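You operate a simulated robot arm through the tools that you are given. There is no shell and no other tool. Be economical: measure what you need, move in short steps, check, and stop when the job is done.

Carry out the task below with a simulated robot arm. There is one attempt and no reset: what you move stays moved.

Task
Plug the orange cable into its wall port, switch the line on, then test the link.
Fine: unscrew the cover and swing it aside; line off while plugging; hold TEST till LINK lights. Don't force the cover. Leave the other port covered and the other switches alone.

Only the result counts: the job must be done as asked and must still hold three seconds after the hand-in. Knocking over, shifting, dropping, spilling or breaking anything else fails it. A push-on lid holds only when it is set on centred and level and pressed home; a screw cap is set on level and turned clockwise until tight.

Robot
A 6-joint arm with a fingered hand on a trunk, on a base that drives. Base frame: it is fixed to the floor where the robot stands at the start and does not move with it; the origin is under the middle of the robot, x ahead of it, y to its left, z up. Lengths are in m, angles in degrees, forces in N, time in s.
With the tool pointing down near the work surface it reaches from about 0.1 to 0.56 m from the robot's upright axis, wherever it stands. Its first joint turns from -166.0 to 166.0 degrees. Places, roughly: bleed screw [0.3, 2.3, 1.1]; blue chiller lever [0.2, 2.5, 0.8]; blue screw knob [0.6, -0.2, 1]; brass wall panel [0.6, -0.3, 1.1]; chiller key marked start [0.3, 2.1, 0.8]; chiller key marked stop [0.3, 2, 0.8]; compressor key marked reset [0.3, 1.5, 0.6]; compressor switch [0.3, 1.6, 0.6]; gauge power rocker [0.6, 0.7, 1.4]; isolator knob [0.4, 0.4, 1.5]; orange chiller lever [0.2, 2.3, 0.8]; orange screw knob [0.6, -0.5, 1]; orange swing cover [0.6, -0.5, 1]; purple compressor lever [0.2, 1.5, 0.3]; purple shunt knob [0.2, 2.4, 0.6]; red drain lever [0.2, 2.1, 0.3]. Payload 3.2 kg.
Tool frame: the origin (TCP) lies between the finger pads and is the grasp point; the fingertips stand 0.022 m ahead of it; z points along the fingers, y is the line along which they close. Largest opening 0.112 m; the body of the gripper starts 0.06 m behind the TCP. The gripper is a hand of 3 fingers: y runs from the thumb to the fingers, the wrist lies at [0, 0, -0.218] in the tool frame, and closing takes about 1.5 s.
Orientation is that of the tool frame in the base frame, as a unit quaternion [x, y, z, w]. With the fingers straight down and closing along the base's y, the tool's x points along the base's -x, its y along +y and its z along -z.

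Tools
- The arm moves only by the tool nudge_tool. Its argument "commands" is a list of rows, each an object (a shift or turn left out is 0, a gripper value left out holds the last) with "delta_pos": the shift along the tool's x, y, z in units of 100 mm (1.0 is 100 mm), a list of three; "turn": the turn, a rotation vector about the tool's x, y, z in units of 120 degrees (1.0 is 120 degrees), a list of three. In form: [{"delta_pos": [dx, dy, dz], "turn": [wx, wy, wz]}, ...]. A call has 1 to 20 rows; each row is the pose to reach, as a shift and turn from the pose commanded when the call began, along the tool's axes at that moment. "claw" is the closure, from 0 (fully open) to 1 (shut), set as the call begins (left out, the last holds). A call with a number of a shift or a turn outside -1 to 1 is refused whole. Each row takes 0.2 s and may step no farther than 0.05 m and 8.6 degrees from the row before; otherwise, or with a gripper value out of range, the whole call is refused. A pose out of reach is approached as far as the arm can. The call stops where the force on the tool passes 40 N (or 10 N more than at its start, if that is more) or the arm is blocked; 0.2 s more then pass. Each finger travels about 0.108 m/s and halts on what it meets, pressing with about 27 N; the grip force reading is that of the motor and also rises with nothing between the fingers. The clock runs only during rows and for 0.2 s after the last one: add rows that repeat a pose to give the fingers time. It gives the time, the measured TCP pose, the force on the tool (base axes), the opening and the grip force at its end, in the units of the frame above (readings bear some noise), with the torque about the TCP (base axes, N m) and any sound that the robot's microphone picked up, and new pictures: "pictures" is both (left out), scene, wrist or none.
- Cameras (640 x 400 px; columns grow to the right, rows downward): "scene" is now at [0.0272, 0.1561, 1.5101]; the picture's right is [-0.11, -0.99, 0.00], its down [-0.54, 0.06, -0.84] and it looks along [0.83, -0.09, -0.55] (base axes); focal length 214 px, centre (320, 200). "wrist" rides on the gripper at [0.066, 0.003, -0.08] in the tool frame; the picture's right is [-0.05, 1.00, 0.00], its down [-0.77, -0.04, -0.64] and it looks along [-0.64, -0.03, 0.77] (tool axes); focal length 275 px, centre (320, 200). There is no depth. A picture from a camera that has moved, and an enlarged one, comes with that camera's place and axes in the base frame and with its lens.
- move_column(by): slides the trunk up (or, below 0, down) by that many m; the arm and the scene camera ride with it, the base frame stays. It gives what a move gives, with no picture.
- roll_base(legs): drives the robot by 1 to 6 legs, each [ahead, turn to the left] in m and degrees, along the robot's own axes; the way and the turn of a leg run together, so that a leg with both is an arc; at most 1.5 m and 180 degrees a leg. The arm and the cameras ride along, it lands a little off, and it stops where it bumps. It gives what a move gives, and a new picture of the scene camera.
- hand_shape(shape): the hand has 3 fingers and takes this shape, open, in about a second: jaw (thumb against the fingers, like two jaws); tri (thumb and two fingers); tip (a fingertip pinch); poke (one finger out to press); point (the index stretched); flat (the hand flat); cup (the hand cupped); fist (a fist). The gripper value then closes the fingers along that shape, each until it touches; the sizes above hold for jaw. It gives what a move gives, with no picture.
- turn_head(pan, tilt): turns the head with the scene camera to pan (to the left, within 155 degrees either way) and tilt (down, from -29 to 69), counted from straight ahead of the robot. It gives what a move gives, and a new picture of the scene camera.
- enlarge(camera, box): a new picture of the part [left, top, right, bottom] of that camera's present view, enlarged. It takes no simulated time.
- sign_off(): hands the job in; it is judged then, once.

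Work in short steps. Places have to be worked out from the pictures, the camera data and where the tool is seen: move nearer, look again, correct. Check each grasp and each placing, and mend what went wrong. You have 120 turns and 260 pictures in all, those below and enlarged ones among them. Open the gripper and draw the arm clear of the work before you hand the job in, unless the task says otherwise; then end with one line.

The tools are called after "Request:" by a JSON object that holds its "op" and its "data". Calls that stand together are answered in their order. nudge_tool: Moves the arm, as the interface text tells. Its arguments: {"type":"object","properties":{"commands":{"type":"array","items":{"type":"object","properties":{"delta_pos":{"type":"array","items":{"type":"number"}},"turn":{"type":"array","items":{"type":"number"}}}}},"claw":{"type":"number"},"pictures":{"type":"string","enum":["both","scene","wrist","none"]}},"required":["commands"]} The other tools are called the same way: move_column (by) slides the trunk up or down; hand_shape (shape) gives the hand a shape; roll_base (legs) drives the base; turn_head (pan, tilt) turns the head that bears the scene camera; enlarge (camera, box) takes an enlarged picture of a part of a camera's view; sign_off () hands the job in.

At the start:

```text
clock: 0.0
eef_pos: [0.3918, -0.147, 1.0012]
orientation: [0.0, 1.0, 0.001, 0.0]
wrist_force: [-0.1, -0.4, -0.2]
wrist_torque: [-0.03, -0.01, -0.03]
finger_gap: 0.1119
grasp_force: 0.0
shape: jaw
trunk travel left (down, up): [-0.525, 0.065]
robot x, y, heading: [-0.0008, 0.0006, 0.0]
head pan, tilt: [-6.5, 33.1]
```

scene: 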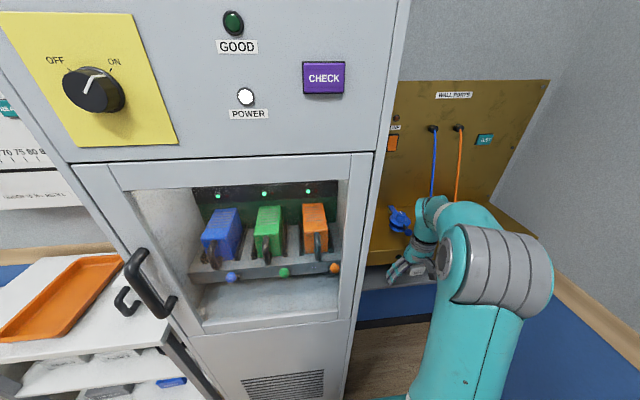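
wrist: 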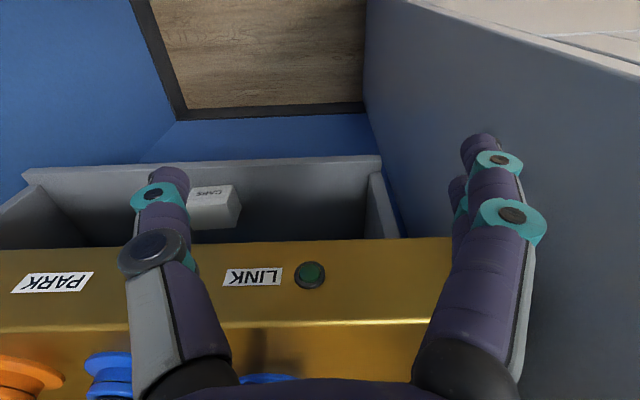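

The panel is partly hidden behind the arm. I'll turn the head towards it for a better view.

Request:
{"op": "turn_head", "data": {"pan": -35, "tilt": 35}}

```text
clock: 0.9
eef_pos: [0.3924, -0.1466, 0.9996]
orientation: [0.001, 1.0, -0.001, 0.001]
wrist_force: [0.0, 0.3, 0.0]
wrist_torque: [-0.02, 0.0, -0.03]
finger_gap: 0.1121
grasp_force: 0.1
shape: jaw
trunk travel left (down, up): [-0.525, 0.065]
robot x, y, heading: [0.0011, -0.0024, 0.0]
head pan, tilt: [-35.0, 35.0]
camera scene: at [0.0109, 0.1157, 1.5071], right [-0.57, -0.82, 0.0], down [-0.47, 0.33, -0.82], along [0.67, -0.47, -0.57], focal length 214 px, centre (320, 200)
```

scene: 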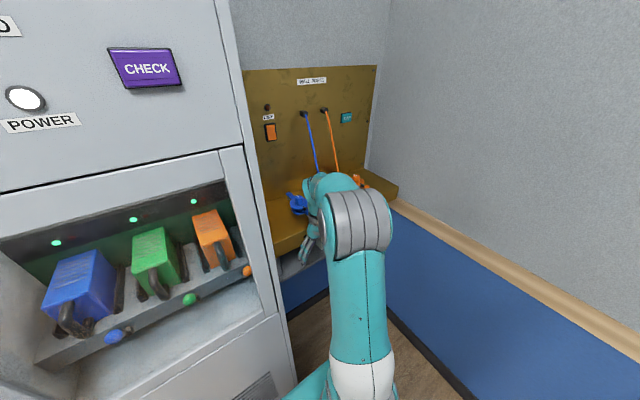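

I'll enlarge the panel.

Request:
{"op": "enlarge", "data": {"camera": "scene", "box": [230, 50, 410, 280]}}

Request:
{"op": "enlarge", "data": {"camera": "wrist", "box": [0, 140, 420, 400]}}

```text
1.74 times, centred on (320, 165) of scene
camera zoom: at [0.0109, 0.1157, 1.5071], right [-0.57, -0.82, 0.0], down [-0.47, 0.33, -0.82], along [0.67, -0.47, -0.57], focal length 373 px, centre (320, 261)
```

zoom: 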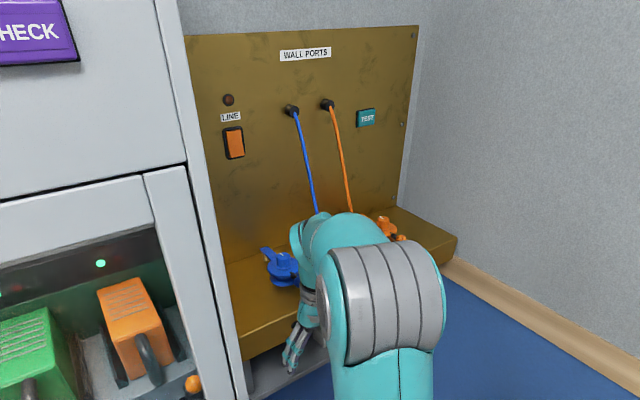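

```text
1.52 times, centred on (210, 270) of wrist
camera zoom: at [0.3265, -0.1441, 1.0799], right [0.05, 1.0, 0.0], down [0.77, -0.04, 0.64], along [0.64, -0.03, -0.77], focal length 420 px, centre (488, 93)
```

zoom: 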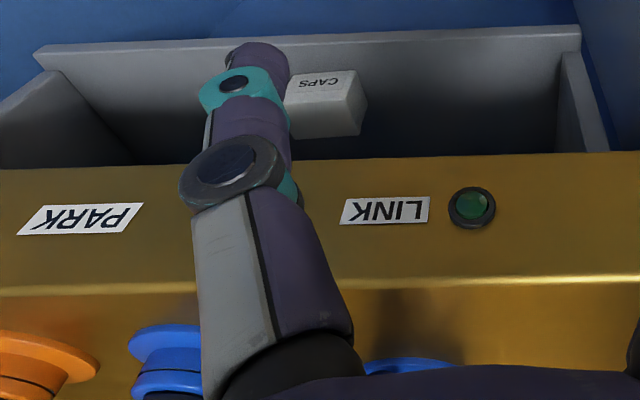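

The arm hides the ledge, so I'll draw it back about 0.15 m and up a bit.

Request:
{"op": "nudge_tool", "data": {"commands": [{"delta_pos": [0.4, 0, -0.2]}, {"delta_pos": [0.8, 0, -0.5]}, {"delta_pos": [1.0, 0, -0.9]}, {"delta_pos": [1.0, 0, -0.9]}]}}

```text
clock: 1.9
eef_pos: [0.2913, -0.1478, 1.0891]
orientation: [0.001, 1.0, 0.0, 0.0]
wrist_force: [-0.3, -0.2, 0.5]
wrist_torque: [-0.01, 0.01, -0.02]
finger_gap: 0.1118
grasp_force: 0.0
shape: jaw
trunk travel left (down, up): [-0.525, 0.065]
robot x, y, heading: [-0.002, -0.0008, 0.2]
head pan, tilt: [-35.0, 35.0]
camera scene: at [0.0109, 0.1156, 1.5071], right [-0.57, -0.82, 0.0], down [-0.47, 0.33, -0.82], along [0.67, -0.47, -0.57], focal length 214 px, centre (320, 200)
camera wrist: at [0.2266, -0.1448, 1.1692], right [0.05, 1.0, 0.0], down [0.77, -0.04, 0.64], along [0.64, -0.03, -0.77], focal length 275 px, centre (320, 200)
```

scene: 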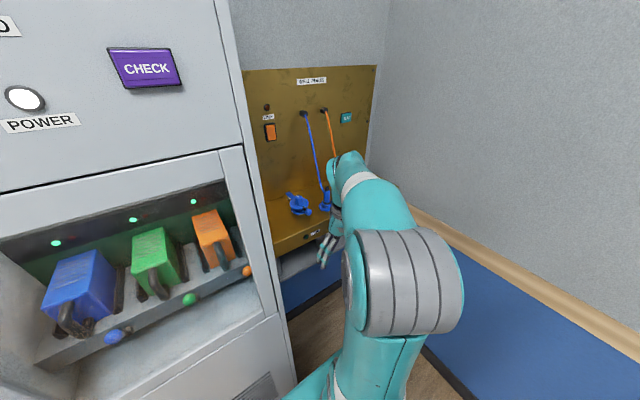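
wrist: 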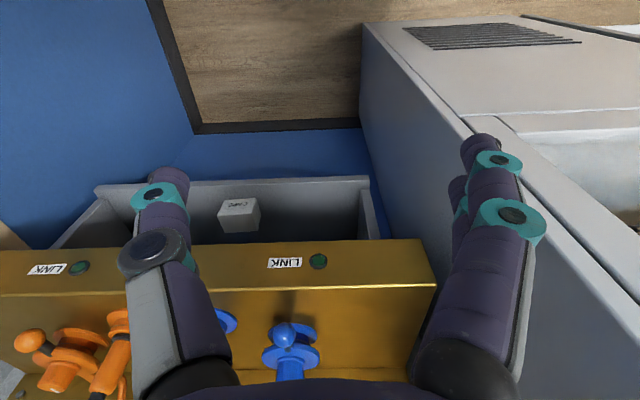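

The wrist view now shows the ledge with the orange and blue assemblies. I'll move right to look straight at the orange one.

Request:
{"op": "nudge_tool", "data": {"commands": [{"delta_pos": [0, -0.45, 0]}, {"delta_pos": [0, -0.9, 0]}, {"delta_pos": [0, -1.0, 0]}], "pictures": "none"}}

Request:
{"op": "nudge_tool", "data": {"commands": [{"delta_pos": [0, -0.45, 0]}, {"delta_pos": [0, -0.9, 0]}, {"delta_pos": [0, -1.0, 0]}, {"delta_pos": [0, -1.0, 0]}]}}

```text
clock: 2.7
eef_pos: [0.2921, -0.2481, 1.0897]
orientation: [0.0, 1.0, 0.0, 0.0]
wrist_force: [-0.3, -0.7, 0.4]
wrist_torque: [0.01, 0.0, 0.0]
finger_gap: 0.1117
grasp_force: 0.1
shape: jaw
trunk travel left (down, up): [-0.525, 0.065]
robot x, y, heading: [0.0002, 0.0009, -0.1]
head pan, tilt: [-35.0, 35.0]
```

```text
clock: 3.7
eef_pos: [0.3011, -0.3258, 1.0765]
orientation: [0.002, 1.0, -0.002, 0.0]
wrist_force: [0.7, -1.0, 0.0]
wrist_torque: [-0.02, 0.01, 0.0]
finger_gap: 0.1117
grasp_force: 0.0
shape: jaw
out of reach, approached as far as the arm can: row 2, 3, 4
trunk travel left (down, up): [-0.525, 0.065]
robot x, y, heading: [0.0002, -0.0021, -0.2]
head pan, tilt: [-35.0, 35.0]
camera scene: at [0.0109, 0.1155, 1.5071], right [-0.57, -0.82, 0.0], down [-0.47, 0.33, -0.82], along [0.67, -0.47, -0.57], focal length 214 px, centre (320, 200)
camera wrist: at [0.2348, -0.3225, 1.1565], right [0.05, 1.0, 0.0], down [0.77, -0.04, 0.64], along [0.64, -0.03, -0.77], focal length 275 px, centre (320, 200)
```

scene: 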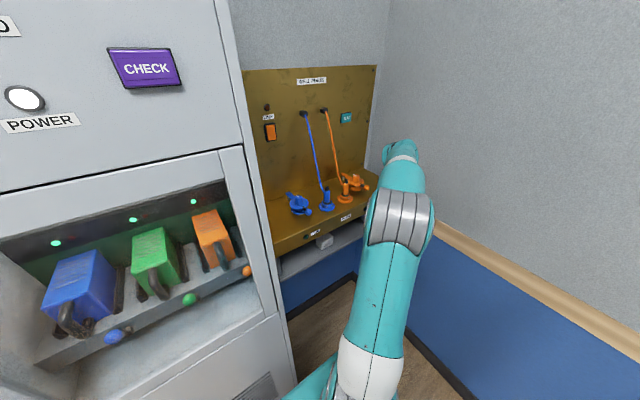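
wrist: 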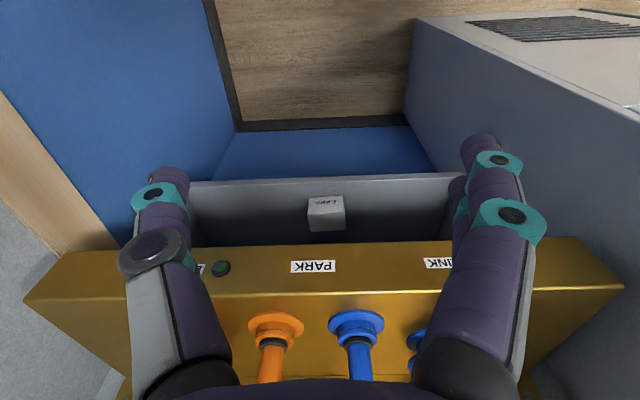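

The orange assembly is in clear view now; I'll zoom in on it.

Request:
{"op": "enlarge", "data": {"camera": "scene", "box": [260, 160, 388, 240]}}

Request:
{"op": "enlarge", "data": {"camera": "scene", "box": [240, 60, 400, 160]}}

```text
5.00 times, centred on (324, 200) of scene
camera zoom: at [0.0109, 0.1155, 1.5071], right [-0.57, -0.82, 0.0], down [-0.47, 0.33, -0.82], along [0.67, -0.47, -0.57], focal length 1072 px, centre (300, 200)
```

zoom: 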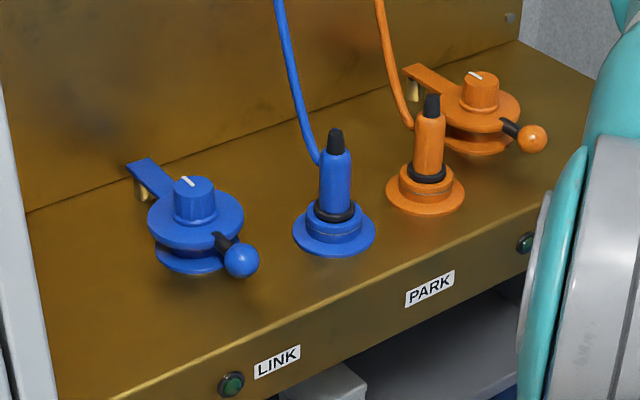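

```text
4.00 times, centred on (320, 110) of scene
camera zoom: at [0.0109, 0.1155, 1.5071], right [-0.57, -0.82, 0.0], down [-0.47, 0.33, -0.82], along [0.67, -0.47, -0.57], focal length 858 px, centre (320, 560)
```

zoom: 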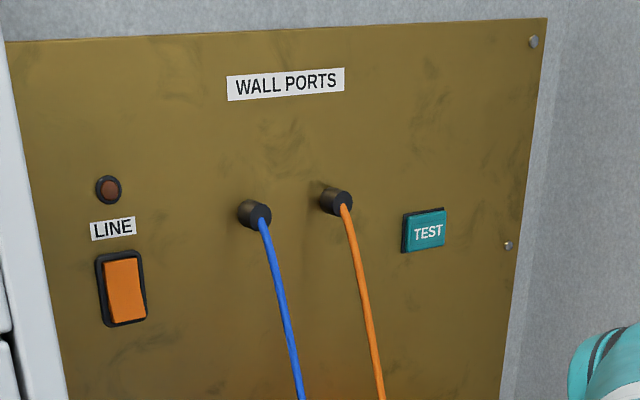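

Both ports sit upright on the ledge: a knobbed disc cover on a rear pivot with a ball handle, and the plugs in upright parks between them. The orange knob is near (0.63,-0.52,1.03), which is too far from here, so I'll pull the arm in and then drive the base right.

Request:
{"op": "nudge_tool", "data": {"commands": [{"delta_pos": [0.1, 0.4, -0.1]}, {"delta_pos": [0.3, 0.8, -0.3]}, {"delta_pos": [0.4, 1.0, -0.5]}, {"delta_pos": [0.4, 1.0, -0.5]}], "pictures": "none"}}

Request:
{"op": "nudge_tool", "data": {"commands": [{"delta_pos": [0, 0.4, 0]}, {"delta_pos": [0, 0.8, 0]}, {"delta_pos": [0, 1.0, 0]}, {"delta_pos": [0, 1.0, 0]}], "pictures": "none"}}

Request:
{"op": "roll_base", "data": {"legs": [[0, -64], [0.4, 0], [0, 64]]}}

```text
clock: 4.7
eef_pos: [0.2597, -0.2248, 1.1256]
orientation: [0.0, 1.0, 0.0, 0.0]
wrist_force: [-1.0, 0.6, 0.3]
wrist_torque: [-0.04, 0.02, 0.01]
finger_gap: 0.1118
grasp_force: 0.0
shape: jaw
trunk travel left (down, up): [-0.525, 0.065]
robot x, y, heading: [-0.0001, -0.0003, 0.1]
head pan, tilt: [-35.0, 35.0]
```

```text
clock: 5.7
eef_pos: [0.2607, -0.1247, 1.125]
orientation: [0.001, 1.0, -0.001, 0.0]
wrist_force: [-0.4, 0.2, -0.1]
wrist_torque: [-0.01, 0.0, -0.02]
finger_gap: 0.112
grasp_force: 0.1
shape: jaw
trunk travel left (down, up): [-0.525, 0.065]
robot x, y, heading: [-0.0011, -0.0, 0.0]
head pan, tilt: [-35.0, 35.0]
```

```text
clock: 13.9
eef_pos: [0.4355, -0.485, 1.1248]
orientation: [-0.003, 1.0, 0.001, -0.001]
wrist_force: [0.7, -0.4, -0.6]
wrist_torque: [-0.01, 0.02, 0.01]
finger_gap: 0.112
grasp_force: 0.1
shape: jaw
trunk travel left (down, up): [-0.525, 0.065]
robot x, y, heading: [0.1779, -0.3607, 0.3]
head pan, tilt: [-35.0, 35.0]
camera scene: at [0.1854, -0.2446, 1.5071], right [-0.57, -0.82, 0.0], down [-0.47, 0.33, -0.82], along [0.67, -0.47, -0.57], focal length 214 px, centre (320, 200)
```

scene: 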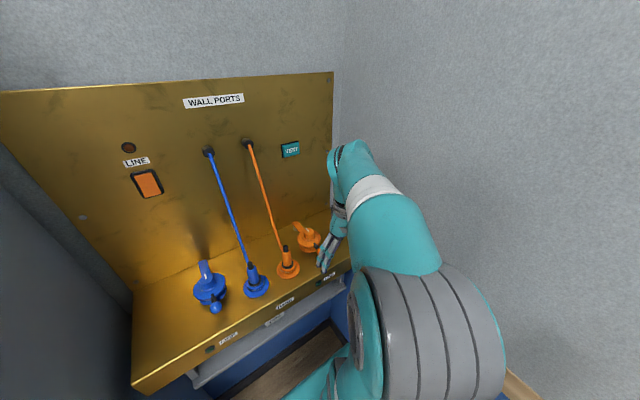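

The base is well placed. I'll zoom for measurements.

Request:
{"op": "enlarge", "data": {"camera": "scene", "box": [250, 205, 346, 285]}}

Request:
{"op": "enlarge", "data": {"camera": "scene", "box": [110, 130, 190, 210]}}

Request:
{"op": "enlarge", "data": {"camera": "wrist", "box": [0, 0, 640, 400]}}

```text
5.00 times, centred on (298, 245) of scene
camera zoom: at [0.1854, -0.2446, 1.5071], right [-0.57, -0.82, 0.0], down [-0.47, 0.33, -0.82], along [0.67, -0.47, -0.57], focal length 1072 px, centre (430, -25)
```

zoom: 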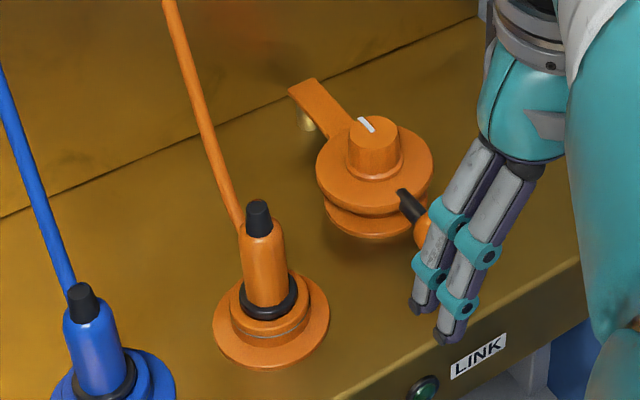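

```text
5.00 times, centred on (150, 170) of scene
camera zoom: at [0.1854, -0.2446, 1.5071], right [-0.57, -0.82, 0.0], down [-0.47, 0.33, -0.82], along [0.67, -0.47, -0.57], focal length 1072 px, centre (1170, 350)
```

zoom: 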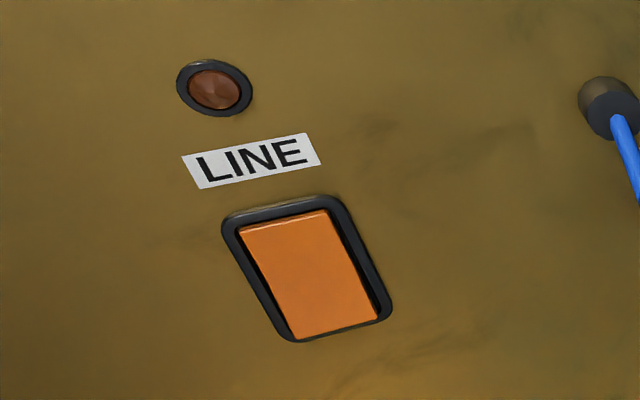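

```text
1.00 times, centred on (320, 200) of wrist (not enlarged: the box is as wide or as high as the picture)
camera zoom: at [0.3703, -0.4821, 1.2051], right [0.04, 1.0, 0.0], down [0.77, -0.03, 0.64], along [0.64, -0.03, -0.77], focal length 275 px, centre (320, 200)
```

zoom: 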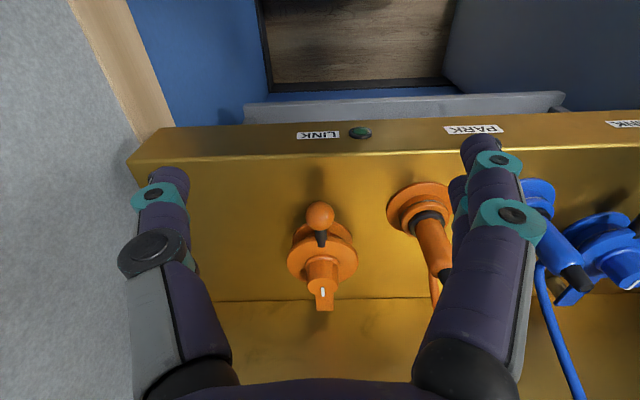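

Lamp is dark, so the line appears off. Triangulation puts the knob top near (0.595,-0.490,1.06) and the orange plug tip near (0.555,-0.394,1.08). I'll move above the knob with the fingers half closed.

Request:
{"op": "nudge_tool", "data": {"commands": [{"delta_pos": [-0.4, 0, 0]}, {"delta_pos": [-0.8, 0, 0]}, {"delta_pos": [-1.0, -0.03, 0]}, {"delta_pos": [-1.0, -0.05, 0]}], "claw": 0.4, "pictures": "none"}}

Request:
{"op": "nudge_tool", "data": {"commands": [{"delta_pos": [-0.3, 0, 0]}, {"delta_pos": [-0.58, 0, 0]}, {"delta_pos": [-0.58, 0, 0]}]}}

```text
clock: 14.9
eef_pos: [0.5358, -0.4894, 1.1258]
orientation: [-0.002, 1.0, 0.001, 0.0]
wrist_force: [0.2, -1.2, 0.3]
wrist_torque: [0.0, 0.0, 0.02]
finger_gap: 0.0675
grasp_force: 0.1
shape: jaw
trunk travel left (down, up): [-0.525, 0.065]
robot x, y, heading: [0.1745, -0.3588, 0.3]
head pan, tilt: [-35.0, 35.0]
```

```text
clock: 15.7
eef_pos: [0.5938, -0.4891, 1.1252]
orientation: [-0.002, 1.0, 0.0, -0.001]
wrist_force: [-0.1, 0.0, 1.1]
wrist_torque: [0.01, 0.02, 0.01]
finger_gap: 0.0677
grasp_force: 0.0
shape: jaw
trunk travel left (down, up): [-0.525, 0.065]
robot x, y, heading: [0.1759, -0.3592, 0.2]
head pan, tilt: [-35.0, 35.0]
camera scene: at [0.1853, -0.2446, 1.5071], right [-0.57, -0.82, 0.0], down [-0.47, 0.33, -0.82], along [0.67, -0.47, -0.57], focal length 214 px, centre (320, 200)
camera wrist: at [0.5286, -0.4867, 1.2054], right [0.04, 1.0, 0.0], down [0.77, -0.03, 0.64], along [0.64, -0.03, -0.77], focal length 275 px, centre (320, 200)
```

scene: 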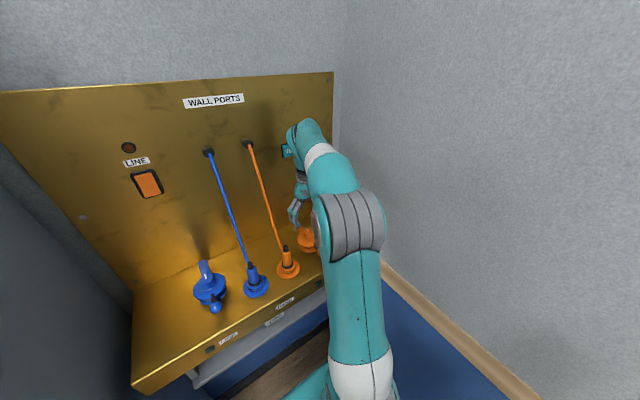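
wrist: 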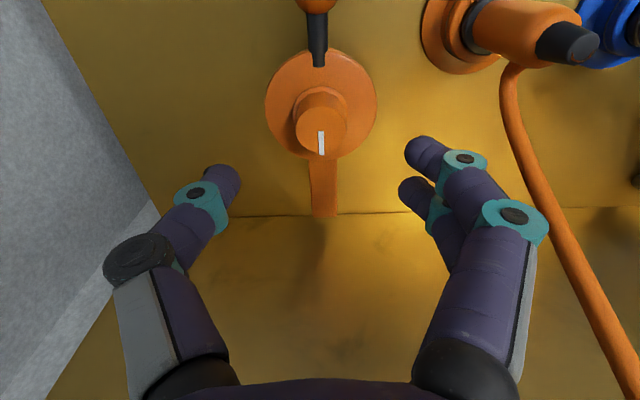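

The knob centre is confirmed at (0.596,-0.490). I'll descend so the fingertips are beside the knob, then close.

Request:
{"op": "nudge_tool", "data": {"commands": [{"delta_pos": [-0.02, 0, 0.2]}, {"delta_pos": [-0.02, 0, 0.4]}, {"delta_pos": [-0.02, 0, 0.6]}, {"delta_pos": [-0.02, 0, 0.68]}, {"delta_pos": [-0.02, 0, 0.68]}], "pictures": "wrist"}}

```text
clock: 16.9
eef_pos: [0.5956, -0.4897, 1.0571]
orientation: [-0.002, 1.0, 0.0, 0.0]
wrist_force: [0.0, -0.6, 0.0]
wrist_torque: [0.0, 0.01, 0.0]
finger_gap: 0.0676
grasp_force: 0.1
shape: jaw
trunk travel left (down, up): [-0.525, 0.065]
robot x, y, heading: [0.174, -0.3582, 0.4]
head pan, tilt: [-35.0, 35.0]
camera wrist: at [0.53, -0.487, 1.137], right [0.04, 1.0, 0.0], down [0.77, -0.03, 0.64], along [0.64, -0.03, -0.77], focal length 275 px, centre (320, 200)
```

wrist: 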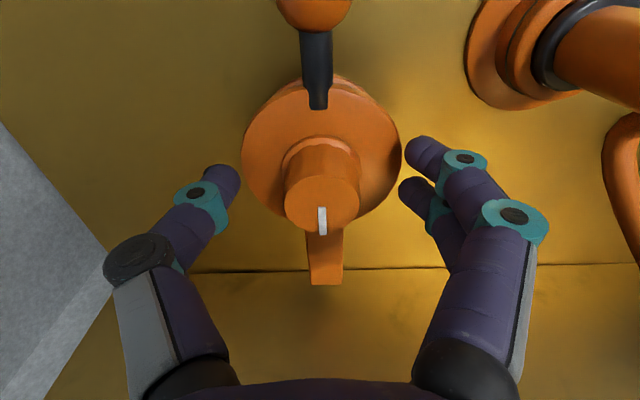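

Knob is well centred between the fingers. Closing on it.

Request:
{"op": "nudge_tool", "data": {"commands": [{}, {}, {}, {}, {}], "claw": 1.0, "pictures": "wrist"}}

```text
clock: 18.1
eef_pos: [0.5939, -0.4899, 1.0578]
orientation: [-0.003, 1.0, 0.001, -0.001]
wrist_force: [-3.6, -0.7, -4.6]
wrist_torque: [0.03, 0.06, -0.01]
finger_gap: 0.0212
grasp_force: 27.1
shape: jaw
trunk travel left (down, up): [-0.525, 0.065]
robot x, y, heading: [0.1762, -0.3632, 0.7]
head pan, tilt: [-35.0, 35.0]
camera wrist: at [0.5296, -0.4872, 1.1372], right [0.04, 1.0, 0.0], down [0.77, -0.03, 0.64], along [0.64, -0.03, -0.77], focal length 275 px, centre (320, 200)
```

wrist: 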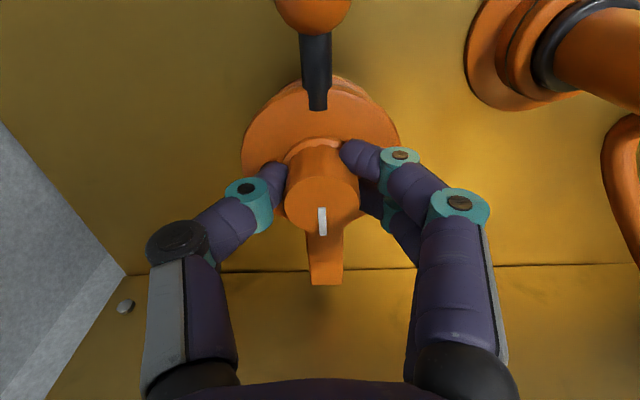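

Gripped. I'll turn it counterclockwise from above (negative about tool z) by about 60° and check.

Request:
{"op": "nudge_tool", "data": {"commands": [{"turn": [0, 0, -0.07]}, {"turn": [0, 0, -0.14]}, {"turn": [0, 0, -0.21]}, {"turn": [0, 0, -0.28]}, {"turn": [0, 0, -0.35]}, {"turn": [0, 0, -0.42]}, {"turn": [0, 0, -0.49]}], "pictures": "wrist"}}

```text
clock: 19.3
eef_pos: [0.5943, -0.4876, 1.0551]
orientation: [-0.338, 0.941, -0.013, 0.003]
wrist_force: [-11.5, -18.5, 17.1]
wrist_torque: [-0.39, 0.03, -0.1]
finger_gap: 0.0244
grasp_force: 27.3
shape: jaw
out of reach, approached as far as the arm can: row 5
trunk travel left (down, up): [-0.525, 0.065]
robot x, y, heading: [0.1753, -0.3606, -0.1]
head pan, tilt: [-35.0, 35.0]
stopped in row 5: the force on the tool passed its limit at 54 N (the readings are from after the stop); the commanded pose is now the measured one
camera wrist: at [0.5402, -0.5252, 1.1349], right [-0.6, 0.8, -0.03], down [0.61, 0.48, 0.63], along [0.52, 0.36, -0.77], focal length 275 px, centre (320, 200)
```

wrist: 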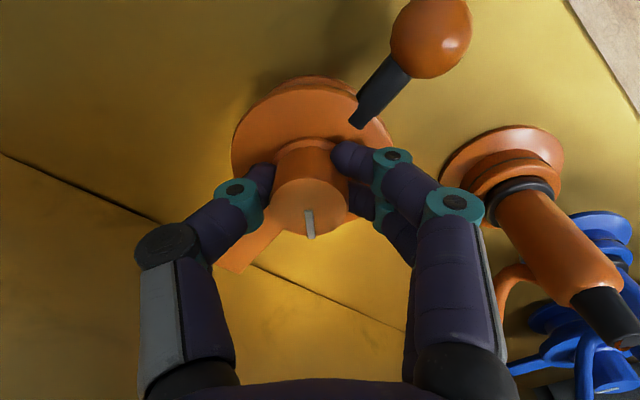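

The knob turned with the hand about 40° before the wrist ran out of travel. I'll release, lift, wind the wrist the other way and regrip.

Request:
{"op": "nudge_tool", "data": {"commands": [{}, {}, {}, {"delta_pos": [0, 0, -0.25]}, {"delta_pos": [0, 0, -0.5]}], "claw": 0.4, "pictures": "wrist"}}

Request:
{"op": "nudge_tool", "data": {"commands": [{"turn": [0, 0, 0.07]}, {"turn": [0, 0, 0.14]}, {"turn": [0, 0, 0.21]}, {"turn": [0, 0, 0.28]}, {"turn": [0, 0, 0.35]}, {"turn": [0, 0, 0.42]}, {"turn": [0, 0, 0.49]}, {"turn": [0, 0, 0.56]}, {"turn": [0, 0, 0.63]}, {"turn": [0, 0, 0.7]}, {"turn": [0, 0, 0.77]}, {"turn": [0, 0, 0.84]}, {"turn": [0, 0, 0.91]}, {"turn": [0, 0, 0.98]}], "pictures": "none"}}

```text
clock: 20.5
eef_pos: [0.5958, -0.4612, 1.0881]
orientation: [-0.338, 0.941, -0.013, 0.002]
wrist_force: [0.6, 0.3, 0.1]
wrist_torque: [0.03, 0.0, 0.02]
finger_gap: 0.0669
grasp_force: 0.0
shape: jaw
out of reach, approached as far as the arm can: row 4, 5
trunk travel left (down, up): [-0.525, 0.065]
robot x, y, heading: [0.1755, -0.3612, -0.1]
head pan, tilt: [-35.0, 35.0]
camera wrist: at [0.542, -0.5, 1.1677], right [-0.6, 0.8, -0.03], down [0.61, 0.48, 0.63], along [0.52, 0.36, -0.77], focal length 275 px, centre (320, 200)
```

wrist: 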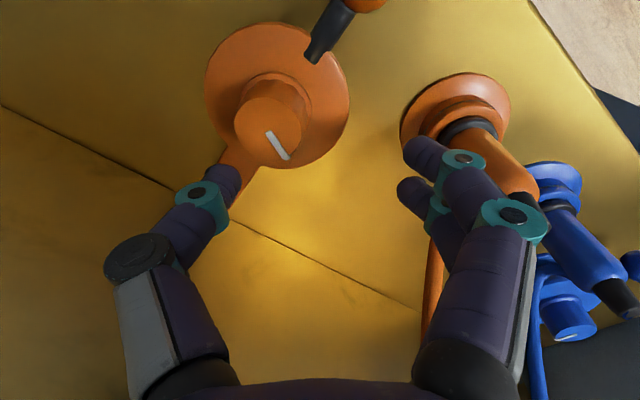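

```text
clock: 23.5
eef_pos: [0.5959, -0.4624, 1.0874]
orientation: [0.629, 0.777, -0.004, 0.01]
wrist_force: [0.8, 1.0, -0.8]
wrist_torque: [-0.03, -0.02, 0.0]
finger_gap: 0.067
grasp_force: 0.1
shape: jaw
trunk travel left (down, up): [-0.525, 0.065]
robot x, y, heading: [0.179, -0.3646, -0.1]
head pan, tilt: [-35.0, 35.0]
```

The wrist had drifted to y=-0.462 and has turned to about +78°. I'll wind it further and then check the pose.

Request:
{"op": "nudge_tool", "data": {"commands": [{"turn": [0, 0, 0.07]}, {"turn": [0, 0, 0.14]}, {"turn": [0, 0, 0.21]}, {"turn": [0, 0, 0.28]}, {"turn": [0, 0, 0.35]}, {"turn": [0, 0, 0.42]}, {"turn": [0, 0, 0.49]}, {"turn": [0, 0, 0.56]}, {"turn": [0, 0, 0.63]}, {"turn": [0, 0, 0.7]}], "pictures": "wrist"}}

```text
clock: 25.7
eef_pos: [0.5963, -0.4629, 1.0869]
orientation: [0.988, 0.157, 0.004, 0.01]
wrist_force: [-0.6, 0.1, -0.9]
wrist_torque: [-0.01, -0.02, 0.0]
finger_gap: 0.0671
grasp_force: 0.0
shape: jaw
trunk travel left (down, up): [-0.525, 0.065]
robot x, y, heading: [0.1753, -0.3634, 0.0]
head pan, tilt: [-35.0, 35.0]
camera wrist: at [0.6591, -0.4443, 1.1682], right [0.26, -0.96, 0.02], down [-0.75, -0.19, 0.63], along [-0.6, -0.18, -0.78], focal length 275 px, centre (320, 200)
```

wrist: 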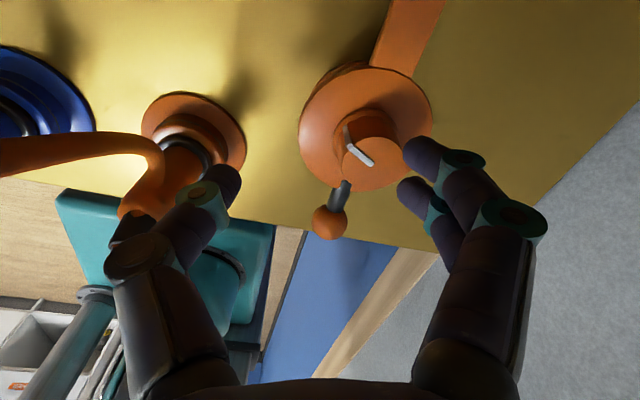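

Hand is at +162° with a clear path; I'll shift back over the knob axis and down, then grip.

Request:
{"op": "nudge_tool", "data": {"commands": [{"delta_pos": [-0.09, 0.26, 0]}, {"delta_pos": [-0.09, 0.26, 0]}, {"delta_pos": [-0.09, 0.26, 0.15]}, {"delta_pos": [-0.09, 0.26, 0.3]}, {"delta_pos": [-0.09, 0.26, 0.3]}], "pictures": "wrist"}}

```text
clock: 26.9
eef_pos: [0.5952, -0.4911, 1.0585]
orientation: [0.987, 0.158, 0.005, 0.01]
wrist_force: [-0.7, -0.9, -0.7]
wrist_torque: [0.01, 0.02, 0.03]
finger_gap: 0.0672
grasp_force: 0.0
shape: jaw
trunk travel left (down, up): [-0.525, 0.065]
robot x, y, heading: [0.1748, -0.3593, 0.1]
head pan, tilt: [-35.0, 35.0]
camera wrist: at [0.6591, -0.4716, 1.1389], right [0.27, -0.96, 0.02], down [-0.75, -0.19, 0.63], along [-0.6, -0.18, -0.78], focal length 275 px, centre (320, 200)
```

wrist: 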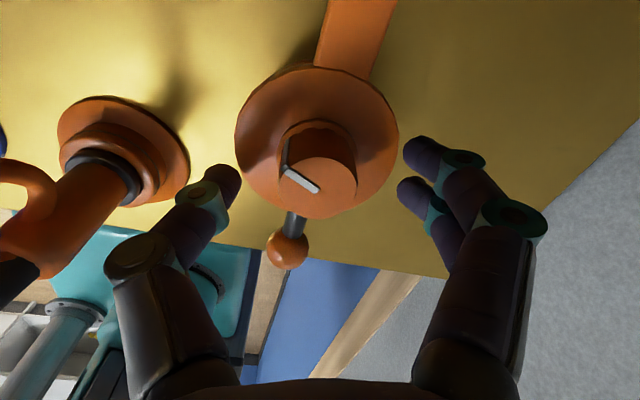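

Centred. Grip and turn counterclockwise.

Request:
{"op": "nudge_tool", "data": {"commands": [{}, {}, {}, {}, {}, {"turn": [0, 0, -0.07]}, {"turn": [0, 0, -0.14]}, {"turn": [0, 0, -0.21]}, {"turn": [0, 0, -0.28]}, {"turn": [0, 0, -0.35]}, {"turn": [0, 0, -0.42]}, {"turn": [0, 0, -0.49]}, {"turn": [0, 0, -0.56]}, {"turn": [0, 0, -0.63]}, {"turn": [0, 0, -0.7]}, {"turn": [0, 0, -0.77]}, {"turn": [0, 0, -0.84]}, {"turn": [0, 0, -0.91]}, {"turn": [0, 0, -0.98]}], "claw": 1.0, "pictures": "wrist"}}

```text
clock: 30.9
eef_pos: [0.5993, -0.4922, 1.0572]
orientation: [0.375, 0.927, -0.007, 0.008]
wrist_force: [27.9, -9.7, 16.7]
wrist_torque: [0.07, -0.68, -0.11]
finger_gap: 0.0215
grasp_force: 26.6
shape: jaw
trunk travel left (down, up): [-0.525, 0.065]
robot x, y, heading: [0.1726, -0.3616, -0.1]
head pan, tilt: [-35.0, 35.0]
camera wrist: at [0.553, -0.4424, 1.1362], right [0.73, 0.69, -0.01], down [0.52, -0.55, 0.65], along [0.44, -0.48, -0.76], focal length 275 px, centre (320, 200)
```

wrist: 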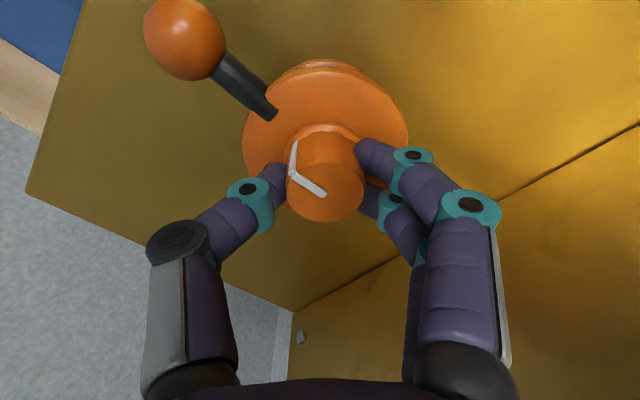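

Knob keeps turning with the hand, though a sideways load built up. I'll relieve it slightly and keep turning.

Request:
{"op": "nudge_tool", "data": {"commands": [{"delta_pos": [-0.03, 0.02, 0]}, {"delta_pos": [-0.03, 0.02, 0], "turn": [0, 0, -0.07]}, {"delta_pos": [-0.03, 0.02, 0], "turn": [0, 0, -0.14]}, {"delta_pos": [-0.03, 0.02, 0], "turn": [0, 0, -0.21]}, {"delta_pos": [-0.03, 0.02, 0], "turn": [0, 0, -0.28]}, {"delta_pos": [-0.03, 0.02, 0], "turn": [0, 0, -0.35]}, {"delta_pos": [-0.03, 0.02, 0], "turn": [0, 0, -0.42]}, {"delta_pos": [-0.03, 0.02, 0], "turn": [0, 0, -0.49]}, {"delta_pos": [-0.03, 0.02, 0], "turn": [0, 0, -0.56]}, {"delta_pos": [-0.03, 0.02, 0], "turn": [0, 0, -0.62]}], "pictures": "wrist"}}

```text
clock: 32.4
eef_pos: [0.6046, -0.4919, 1.0587]
orientation: [-0.016, 1.0, -0.011, 0.007]
wrist_force: [24.6, -3.8, -0.7]
wrist_torque: [0.08, -0.5, -0.4]
finger_gap: 0.0207
grasp_force: 26.7
shape: jaw
trunk travel left (down, up): [-0.525, 0.065]
robot x, y, heading: [0.1751, -0.364, 0.1]
head pan, tilt: [-35.0, 35.0]
stopped in row 7: the force on the tool passed its limit at 44 N (the readings are from after the stop); the commanded pose is now the measured one
camera wrist: at [0.5388, -0.4901, 1.1364], right [0.02, 1.0, -0.02], down [0.76, 0.0, 0.65], along [0.65, -0.03, -0.76], focal length 275 px, centre (320, 200)
```

wrist: 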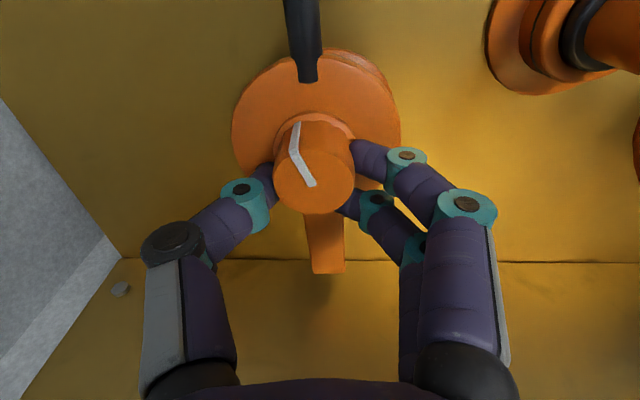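

The hand slipped a bit on the knob and load built up; the knob has turned about 210° so far. I'll release, recentre, lift and rewind for another stroke.

Request:
{"op": "nudge_tool", "data": {"commands": [{}, {}, {}, {"delta_pos": [0.09, 0.02, 0]}, {"delta_pos": [0.09, 0.02, -0.3]}, {"delta_pos": [0.09, 0.02, -0.3]}], "claw": 0.4, "pictures": "wrist"}}

Request:
{"op": "nudge_tool", "data": {"commands": [{"turn": [0, 0, 0.07]}, {"turn": [0, 0, 0.14]}, {"turn": [0, 0, 0.21]}, {"turn": [0, 0, 0.28]}, {"turn": [0, 0, 0.35]}, {"turn": [0, 0, 0.42]}, {"turn": [0, 0, 0.49]}, {"turn": [0, 0, 0.56]}, {"turn": [0, 0, 0.63]}, {"turn": [0, 0, 0.7]}, {"turn": [0, 0, 0.77]}, {"turn": [0, 0, 0.84]}, {"turn": [0, 0, 0.91]}, {"turn": [0, 0, 0.98]}], "pictures": "none"}}

Request:
{"op": "nudge_tool", "data": {"commands": [{"turn": [0, 0, 0.07]}, {"turn": [0, 0, 0.14]}, {"turn": [0, 0, 0.21]}, {"turn": [0, 0, 0.28]}, {"turn": [0, 0, 0.35]}, {"turn": [0, 0, 0.42]}], "pictures": "wrist"}}

```text
clock: 33.8
eef_pos: [0.5908, -0.4902, 1.0893]
orientation: [-0.015, 1.0, -0.012, 0.007]
wrist_force: [0.3, -0.3, 0.1]
wrist_torque: [0.01, -0.01, 0.02]
finger_gap: 0.0667
grasp_force: 0.1
shape: jaw
trunk travel left (down, up): [-0.525, 0.065]
robot x, y, heading: [0.1779, -0.3554, -0.0]
head pan, tilt: [-35.0, 35.0]
camera wrist: at [0.5239, -0.488, 1.1676], right [0.02, 1.0, -0.02], down [0.76, 0.0, 0.65], along [0.65, -0.03, -0.76], focal length 275 px, centre (320, 200)
```

wrist: 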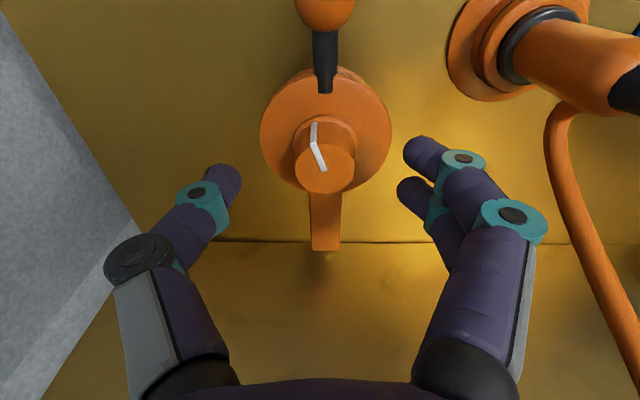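

```text
clock: 36.8
eef_pos: [0.5908, -0.4904, 1.0888]
orientation: [0.848, 0.529, 0.001, 0.013]
wrist_force: [0.7, 0.2, 0.1]
wrist_torque: [-0.03, 0.0, -0.01]
finger_gap: 0.0667
grasp_force: 0.1
shape: jaw
trunk travel left (down, up): [-0.525, 0.065]
robot x, y, heading: [0.1753, -0.365, 0.3]
head pan, tilt: [-35.0, 35.0]
```

```text
clock: 38.2
eef_pos: [0.5894, -0.4894, 1.0899]
orientation: [0.993, 0.117, 0.006, 0.011]
wrist_force: [0.2, 0.4, 0.1]
wrist_torque: [0.01, -0.02, 0.0]
finger_gap: 0.0668
grasp_force: 0.0
shape: jaw
trunk travel left (down, up): [-0.525, 0.065]
robot x, y, heading: [0.1761, -0.3602, -0.1]
head pan, tilt: [-35.0, 35.0]
camera wrist: at [0.6557, -0.4759, 1.1695], right [0.19, -0.98, 0.02], down [-0.77, -0.13, 0.63], along [-0.61, -0.14, -0.78], focal length 275 px, centre (320, 200)
```

wrist: 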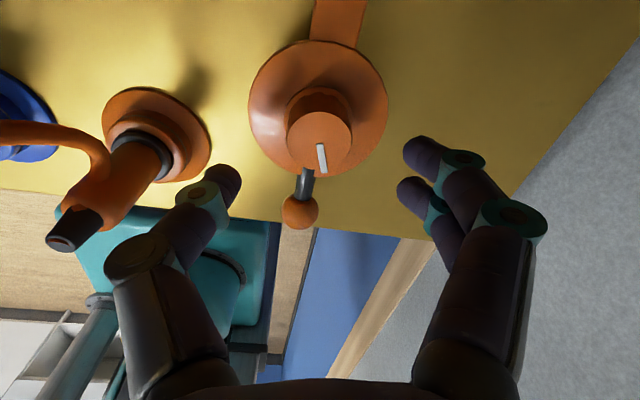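

Knob axis refined to x≈0.598. I'll shift, lower a little deeper, grip and turn again.

Request:
{"op": "nudge_tool", "data": {"commands": [{"delta_pos": [0.08, 0.02, 0]}, {"delta_pos": [0.08, 0.02, 0.2]}, {"delta_pos": [0.08, 0.02, 0.37]}, {"delta_pos": [0.08, 0.02, 0.37]}], "pictures": "none"}}

Request:
{"op": "nudge_tool", "data": {"commands": [{}, {}, {}, {}, {}, {"turn": [0, 0, -0.07]}, {"turn": [0, 0, -0.14]}, {"turn": [0, 0, -0.21]}, {"turn": [0, 0, -0.28]}, {"turn": [0, 0, -0.35]}, {"turn": [0, 0, -0.42]}, {"turn": [0, 0, -0.49]}, {"turn": [0, 0, -0.56]}, {"turn": [0, 0, -0.63]}, {"turn": [0, 0, -0.7]}], "claw": 1.0, "pictures": "wrist"}}

```text
clock: 39.2
eef_pos: [0.5998, -0.4914, 1.0525]
orientation: [0.993, 0.12, 0.006, 0.011]
wrist_force: [-0.1, 0.0, -0.1]
wrist_torque: [-0.01, 0.0, 0.02]
finger_gap: 0.0665
grasp_force: 0.0
shape: jaw
trunk travel left (down, up): [-0.525, 0.065]
robot x, y, heading: [0.1755, -0.3591, -0.0]
head pan, tilt: [-35.0, 35.0]
```

```text
clock: 41.6
eef_pos: [0.596, -0.4999, 1.054]
orientation: [0.856, 0.517, -0.001, 0.017]
wrist_force: [-6.6, -21.1, 8.4]
wrist_torque: [-0.39, 0.2, -1.9]
finger_gap: 0.0415
grasp_force: 27.2
shape: jaw
trunk travel left (down, up): [-0.525, 0.065]
robot x, y, heading: [0.1779, -0.3633, -0.4]
head pan, tilt: [-35.0, 35.0]
stopped in row 12: the force on the tool passed its limit at 44 N (the readings are from after the stop); the commanded pose is now the measured one
camera wrist: at [0.6294, -0.4403, 1.1313], right [0.86, -0.51, 0.03], down [-0.4, -0.64, 0.65], along [-0.31, -0.57, -0.76], focal length 275 px, centre (320, 200)
```

wrist: 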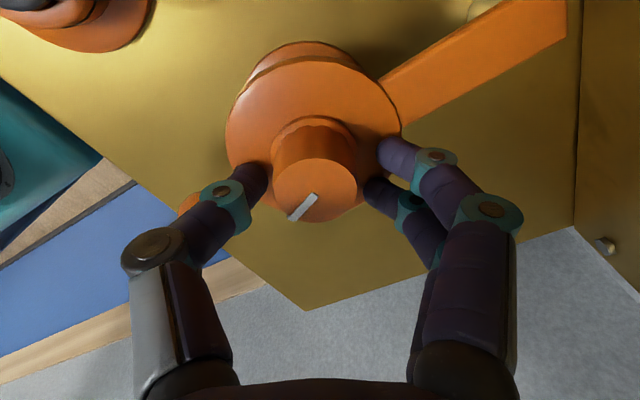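

The gap of 0.041 m and the -1.9 N·m torque show the fingers caught the cover's rim and handle rather than the knob. I'll release right away and lift.

Request:
{"op": "nudge_tool", "data": {"commands": [{}, {}, {}, {"delta_pos": [0, 0, -0.2]}, {"delta_pos": [0, 0, -0.4]}], "claw": 0.3, "pictures": "both"}}

```text
clock: 42.8
eef_pos: [0.5976, -0.4941, 1.0921]
orientation: [0.854, 0.52, -0.001, 0.016]
wrist_force: [0.3, 1.6, -0.5]
wrist_torque: [-0.01, -0.02, -0.01]
finger_gap: 0.0784
grasp_force: 0.1
shape: jaw
trunk travel left (down, up): [-0.525, 0.065]
robot x, y, heading: [0.1747, -0.3569, -0.1]
head pan, tilt: [-35.0, 35.0]
camera scene: at [0.1868, -0.2451, 1.5071], right [-0.58, -0.82, 0.0], down [-0.47, 0.33, -0.82], along [0.67, -0.47, -0.57], focal length 214 px, centre (320, 200)
camera wrist: at [0.6308, -0.4346, 1.1707], right [0.87, -0.5, 0.03], down [-0.39, -0.65, 0.65], along [-0.31, -0.57, -0.76], focal length 275 px, centre (320, 200)
```

scene: 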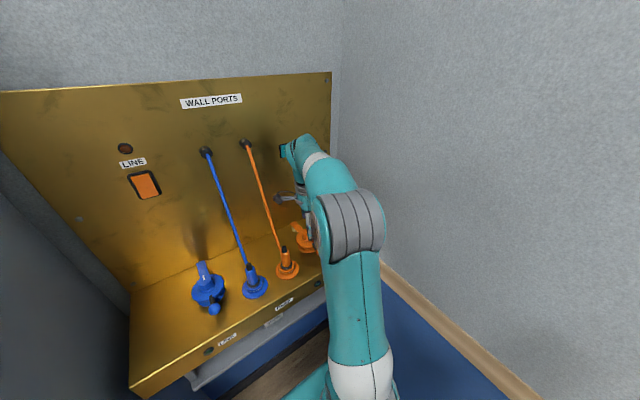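
wrist: 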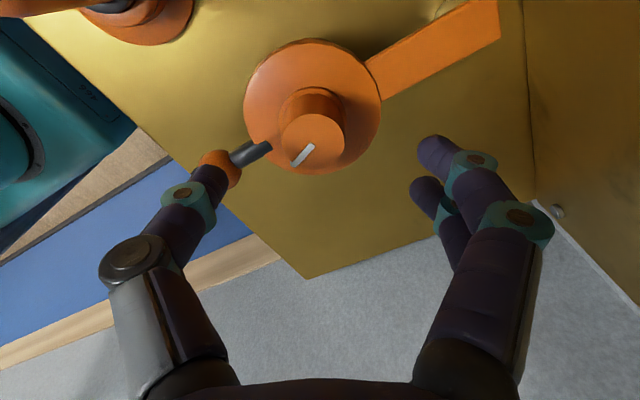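

The cover hasn't moved, and the knob's mark points to -x, so it has turned roughly 180–200°. I'll rewind to about +160°, recentre, and grip at the earlier, higher level.

Request:
{"op": "nudge_tool", "data": {"commands": [{"delta_pos": [0.06, -0.015, 0], "turn": [0, 0, 0.07]}, {"delta_pos": [0.06, -0.015, 0], "turn": [0, 0, 0.14]}, {"delta_pos": [0.06, -0.015, 0], "turn": [0, 0, 0.21]}, {"delta_pos": [0.06, -0.015, 0], "turn": [0, 0, 0.28]}, {"delta_pos": [0.06, -0.015, 0], "turn": [0, 0, 0.35]}, {"delta_pos": [0.06, -0.015, 0], "turn": [0, 0, 0.39]}, {"delta_pos": [0.06, -0.015, 0.15], "turn": [0, 0, 0.39]}, {"delta_pos": [0.06, -0.015, 0.33], "turn": [0, 0, 0.39]}, {"delta_pos": [0.06, -0.015, 0.33], "turn": [0, 0, 0.39]}], "claw": 0.45, "pictures": "none"}}

Request:
{"op": "nudge_tool", "data": {"commands": [{}, {}, {}, {}, {}], "claw": 1.0, "pictures": "wrist"}}

```text
clock: 44.8
eef_pos: [0.6, -0.4896, 1.0587]
orientation: [0.99, 0.137, 0.005, 0.015]
wrist_force: [0.0, 1.6, -0.3]
wrist_torque: [0.0, 0.02, 0.03]
finger_gap: 0.0623
grasp_force: 0.1
shape: jaw
trunk travel left (down, up): [-0.525, 0.065]
robot x, y, heading: [0.1717, -0.3569, -0.4]
head pan, tilt: [-35.0, 35.0]
```

```text
clock: 46.0
eef_pos: [0.6008, -0.4885, 1.0573]
orientation: [0.99, 0.139, 0.005, 0.016]
wrist_force: [1.9, -0.2, -1.9]
wrist_torque: [-0.03, 0.0, -0.05]
finger_gap: 0.0218
grasp_force: 27.2
shape: jaw
trunk travel left (down, up): [-0.525, 0.065]
robot x, y, heading: [0.1753, -0.3599, -0.1]
head pan, tilt: [-35.0, 35.0]
camera wrist: at [0.6641, -0.4718, 1.1385], right [0.23, -0.97, 0.03], down [-0.76, -0.16, 0.63], along [-0.61, -0.17, -0.78], focal length 275 px, centre (320, 200)
```

wrist: 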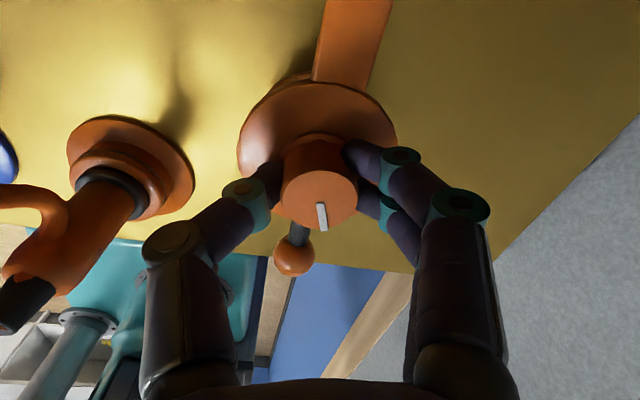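

Good grip with low lateral force. Turning counterclockwise about 100°.

Request:
{"op": "nudge_tool", "data": {"commands": [{"turn": [0, 0, -0.06]}, {"turn": [0, 0, -0.12]}, {"turn": [0, 0, -0.18]}, {"turn": [0, 0, -0.24]}, {"turn": [0, 0, -0.3]}, {"turn": [0, 0, -0.36]}, {"turn": [0, 0, -0.42]}, {"turn": [0, 0, -0.48]}, {"turn": [0, 0, -0.54]}, {"turn": [0, 0, -0.6]}, {"turn": [0, 0, -0.66]}, {"turn": [0, 0, -0.72]}, {"turn": [0, 0, -0.78]}], "pictures": "wrist"}}

```text
clock: 48.8
eef_pos: [0.6019, -0.4953, 1.0583]
orientation: [0.576, 0.818, -0.007, 0.015]
wrist_force: [10.0, -32.7, 4.7]
wrist_torque: [-0.44, -0.3, -0.36]
finger_gap: 0.0197
grasp_force: 26.6
shape: jaw
trunk travel left (down, up): [-0.525, 0.065]
robot x, y, heading: [0.1724, -0.362, -0.5]
head pan, tilt: [-35.0, 35.0]
camera wrist: at [0.5813, -0.4299, 1.1362], right [0.96, 0.29, 0.01], down [0.22, -0.72, 0.66], along [0.2, -0.63, -0.75], focal length 275 px, centre (320, 200)
```

wrist: 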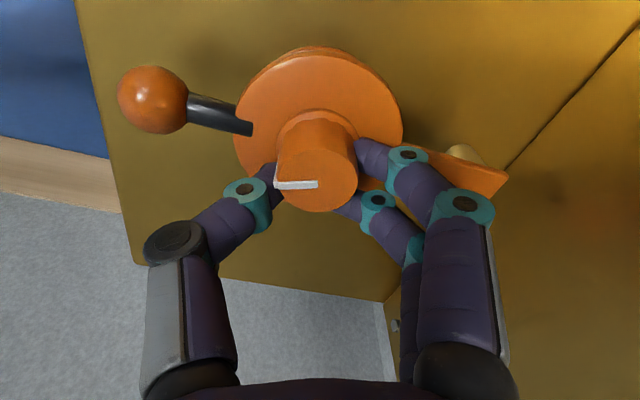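

This time the hand slipped, with the mark still pointing to -x, so the knob has likely reached its unscrewed stop after half a turn. I'll release, lift and look closely.

Request:
{"op": "nudge_tool", "data": {"commands": [{}, {}, {}, {"delta_pos": [0, 0, -0.3]}, {"delta_pos": [0, 0, -0.6]}, {"delta_pos": [0, 0, -0.6]}], "claw": 0.3, "pictures": "none"}}

Request:
{"op": "nudge_tool", "data": {"commands": [{"turn": [0, 0, -0.07]}, {"turn": [0, 0, -0.14]}, {"turn": [0, 0, -0.21]}, {"turn": [0, 0, -0.28]}, {"turn": [0, 0, -0.35]}, {"turn": [0, 0, -0.42]}, {"turn": [0, 0, -0.49]}, {"turn": [0, 0, -0.55]}, {"turn": [0, 0, -0.59]}, {"delta_pos": [-0.3, 0, 0], "turn": [0, 0, -0.59]}, {"delta_pos": [-0.3, 0, 0], "turn": [0, 0, -0.59]}], "pictures": "both"}}

```text
clock: 50.2
eef_pos: [0.5984, -0.4861, 1.1194]
orientation: [0.577, 0.816, -0.008, 0.014]
wrist_force: [0.2, -0.7, 0.0]
wrist_torque: [-0.01, 0.0, 0.0]
finger_gap: 0.0782
grasp_force: 0.0
shape: jaw
trunk travel left (down, up): [-0.525, 0.065]
robot x, y, heading: [0.1764, -0.3629, -0.2]
head pan, tilt: [-35.0, 35.0]
```

```text
clock: 52.6
eef_pos: [0.6094, -0.5167, 1.1205]
orientation: [-0.002, 1.0, -0.015, 0.008]
wrist_force: [0.5, -0.6, 0.1]
wrist_torque: [-0.01, 0.01, -0.04]
finger_gap: 0.078
grasp_force: 0.1
shape: jaw
trunk travel left (down, up): [-0.525, 0.065]
robot x, y, heading: [0.1738, -0.3626, -0.3]
head pan, tilt: [-35.0, 35.0]
camera scene: at [0.1868, -0.2455, 1.5071], right [-0.58, -0.82, 0.0], down [-0.47, 0.33, -0.82], along [0.67, -0.47, -0.57], focal length 214 px, centre (320, 200)
camera wrist: at [0.5427, -0.5117, 1.1996], right [0.04, 1.0, -0.03], down [0.76, -0.01, 0.65], along [0.65, -0.05, -0.76], focal length 275 px, centre (320, 200)
```

scene: 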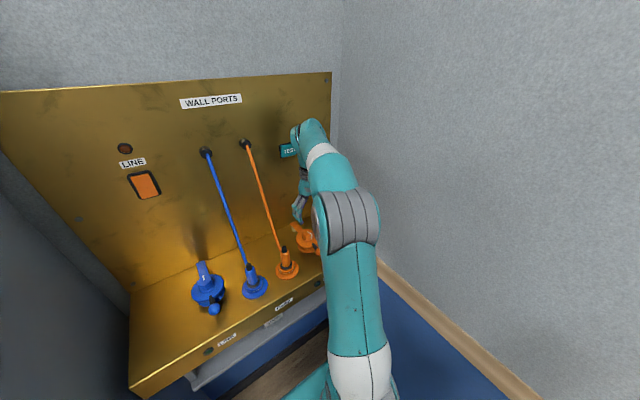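
wrist: 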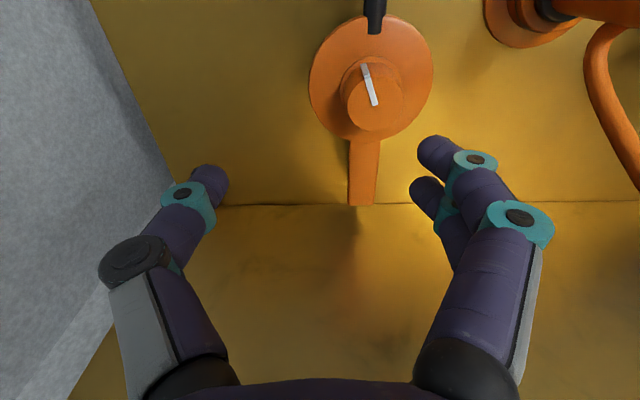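

The mark stays at about 190° from its start, consistent with a captive screw at its stop. I'll close the fingers and place them to the left of the ball handle (ball ≈ (0.537,-0.489,1.032)) for a gentle swing test towards -y.

Request:
{"op": "nudge_tool", "data": {"commands": [{"delta_pos": [0.35, 0.3, 0]}, {"delta_pos": [0.74, 0.62, 0]}, {"delta_pos": [0.74, 0.62, 0]}, {"delta_pos": [0.74, 0.62, 0]}, {"delta_pos": [0.74, 0.62, 0]}], "claw": 1.0, "pictures": "wrist"}}

```text
refused: row 2 steps farther than a row can; nothing moved
```

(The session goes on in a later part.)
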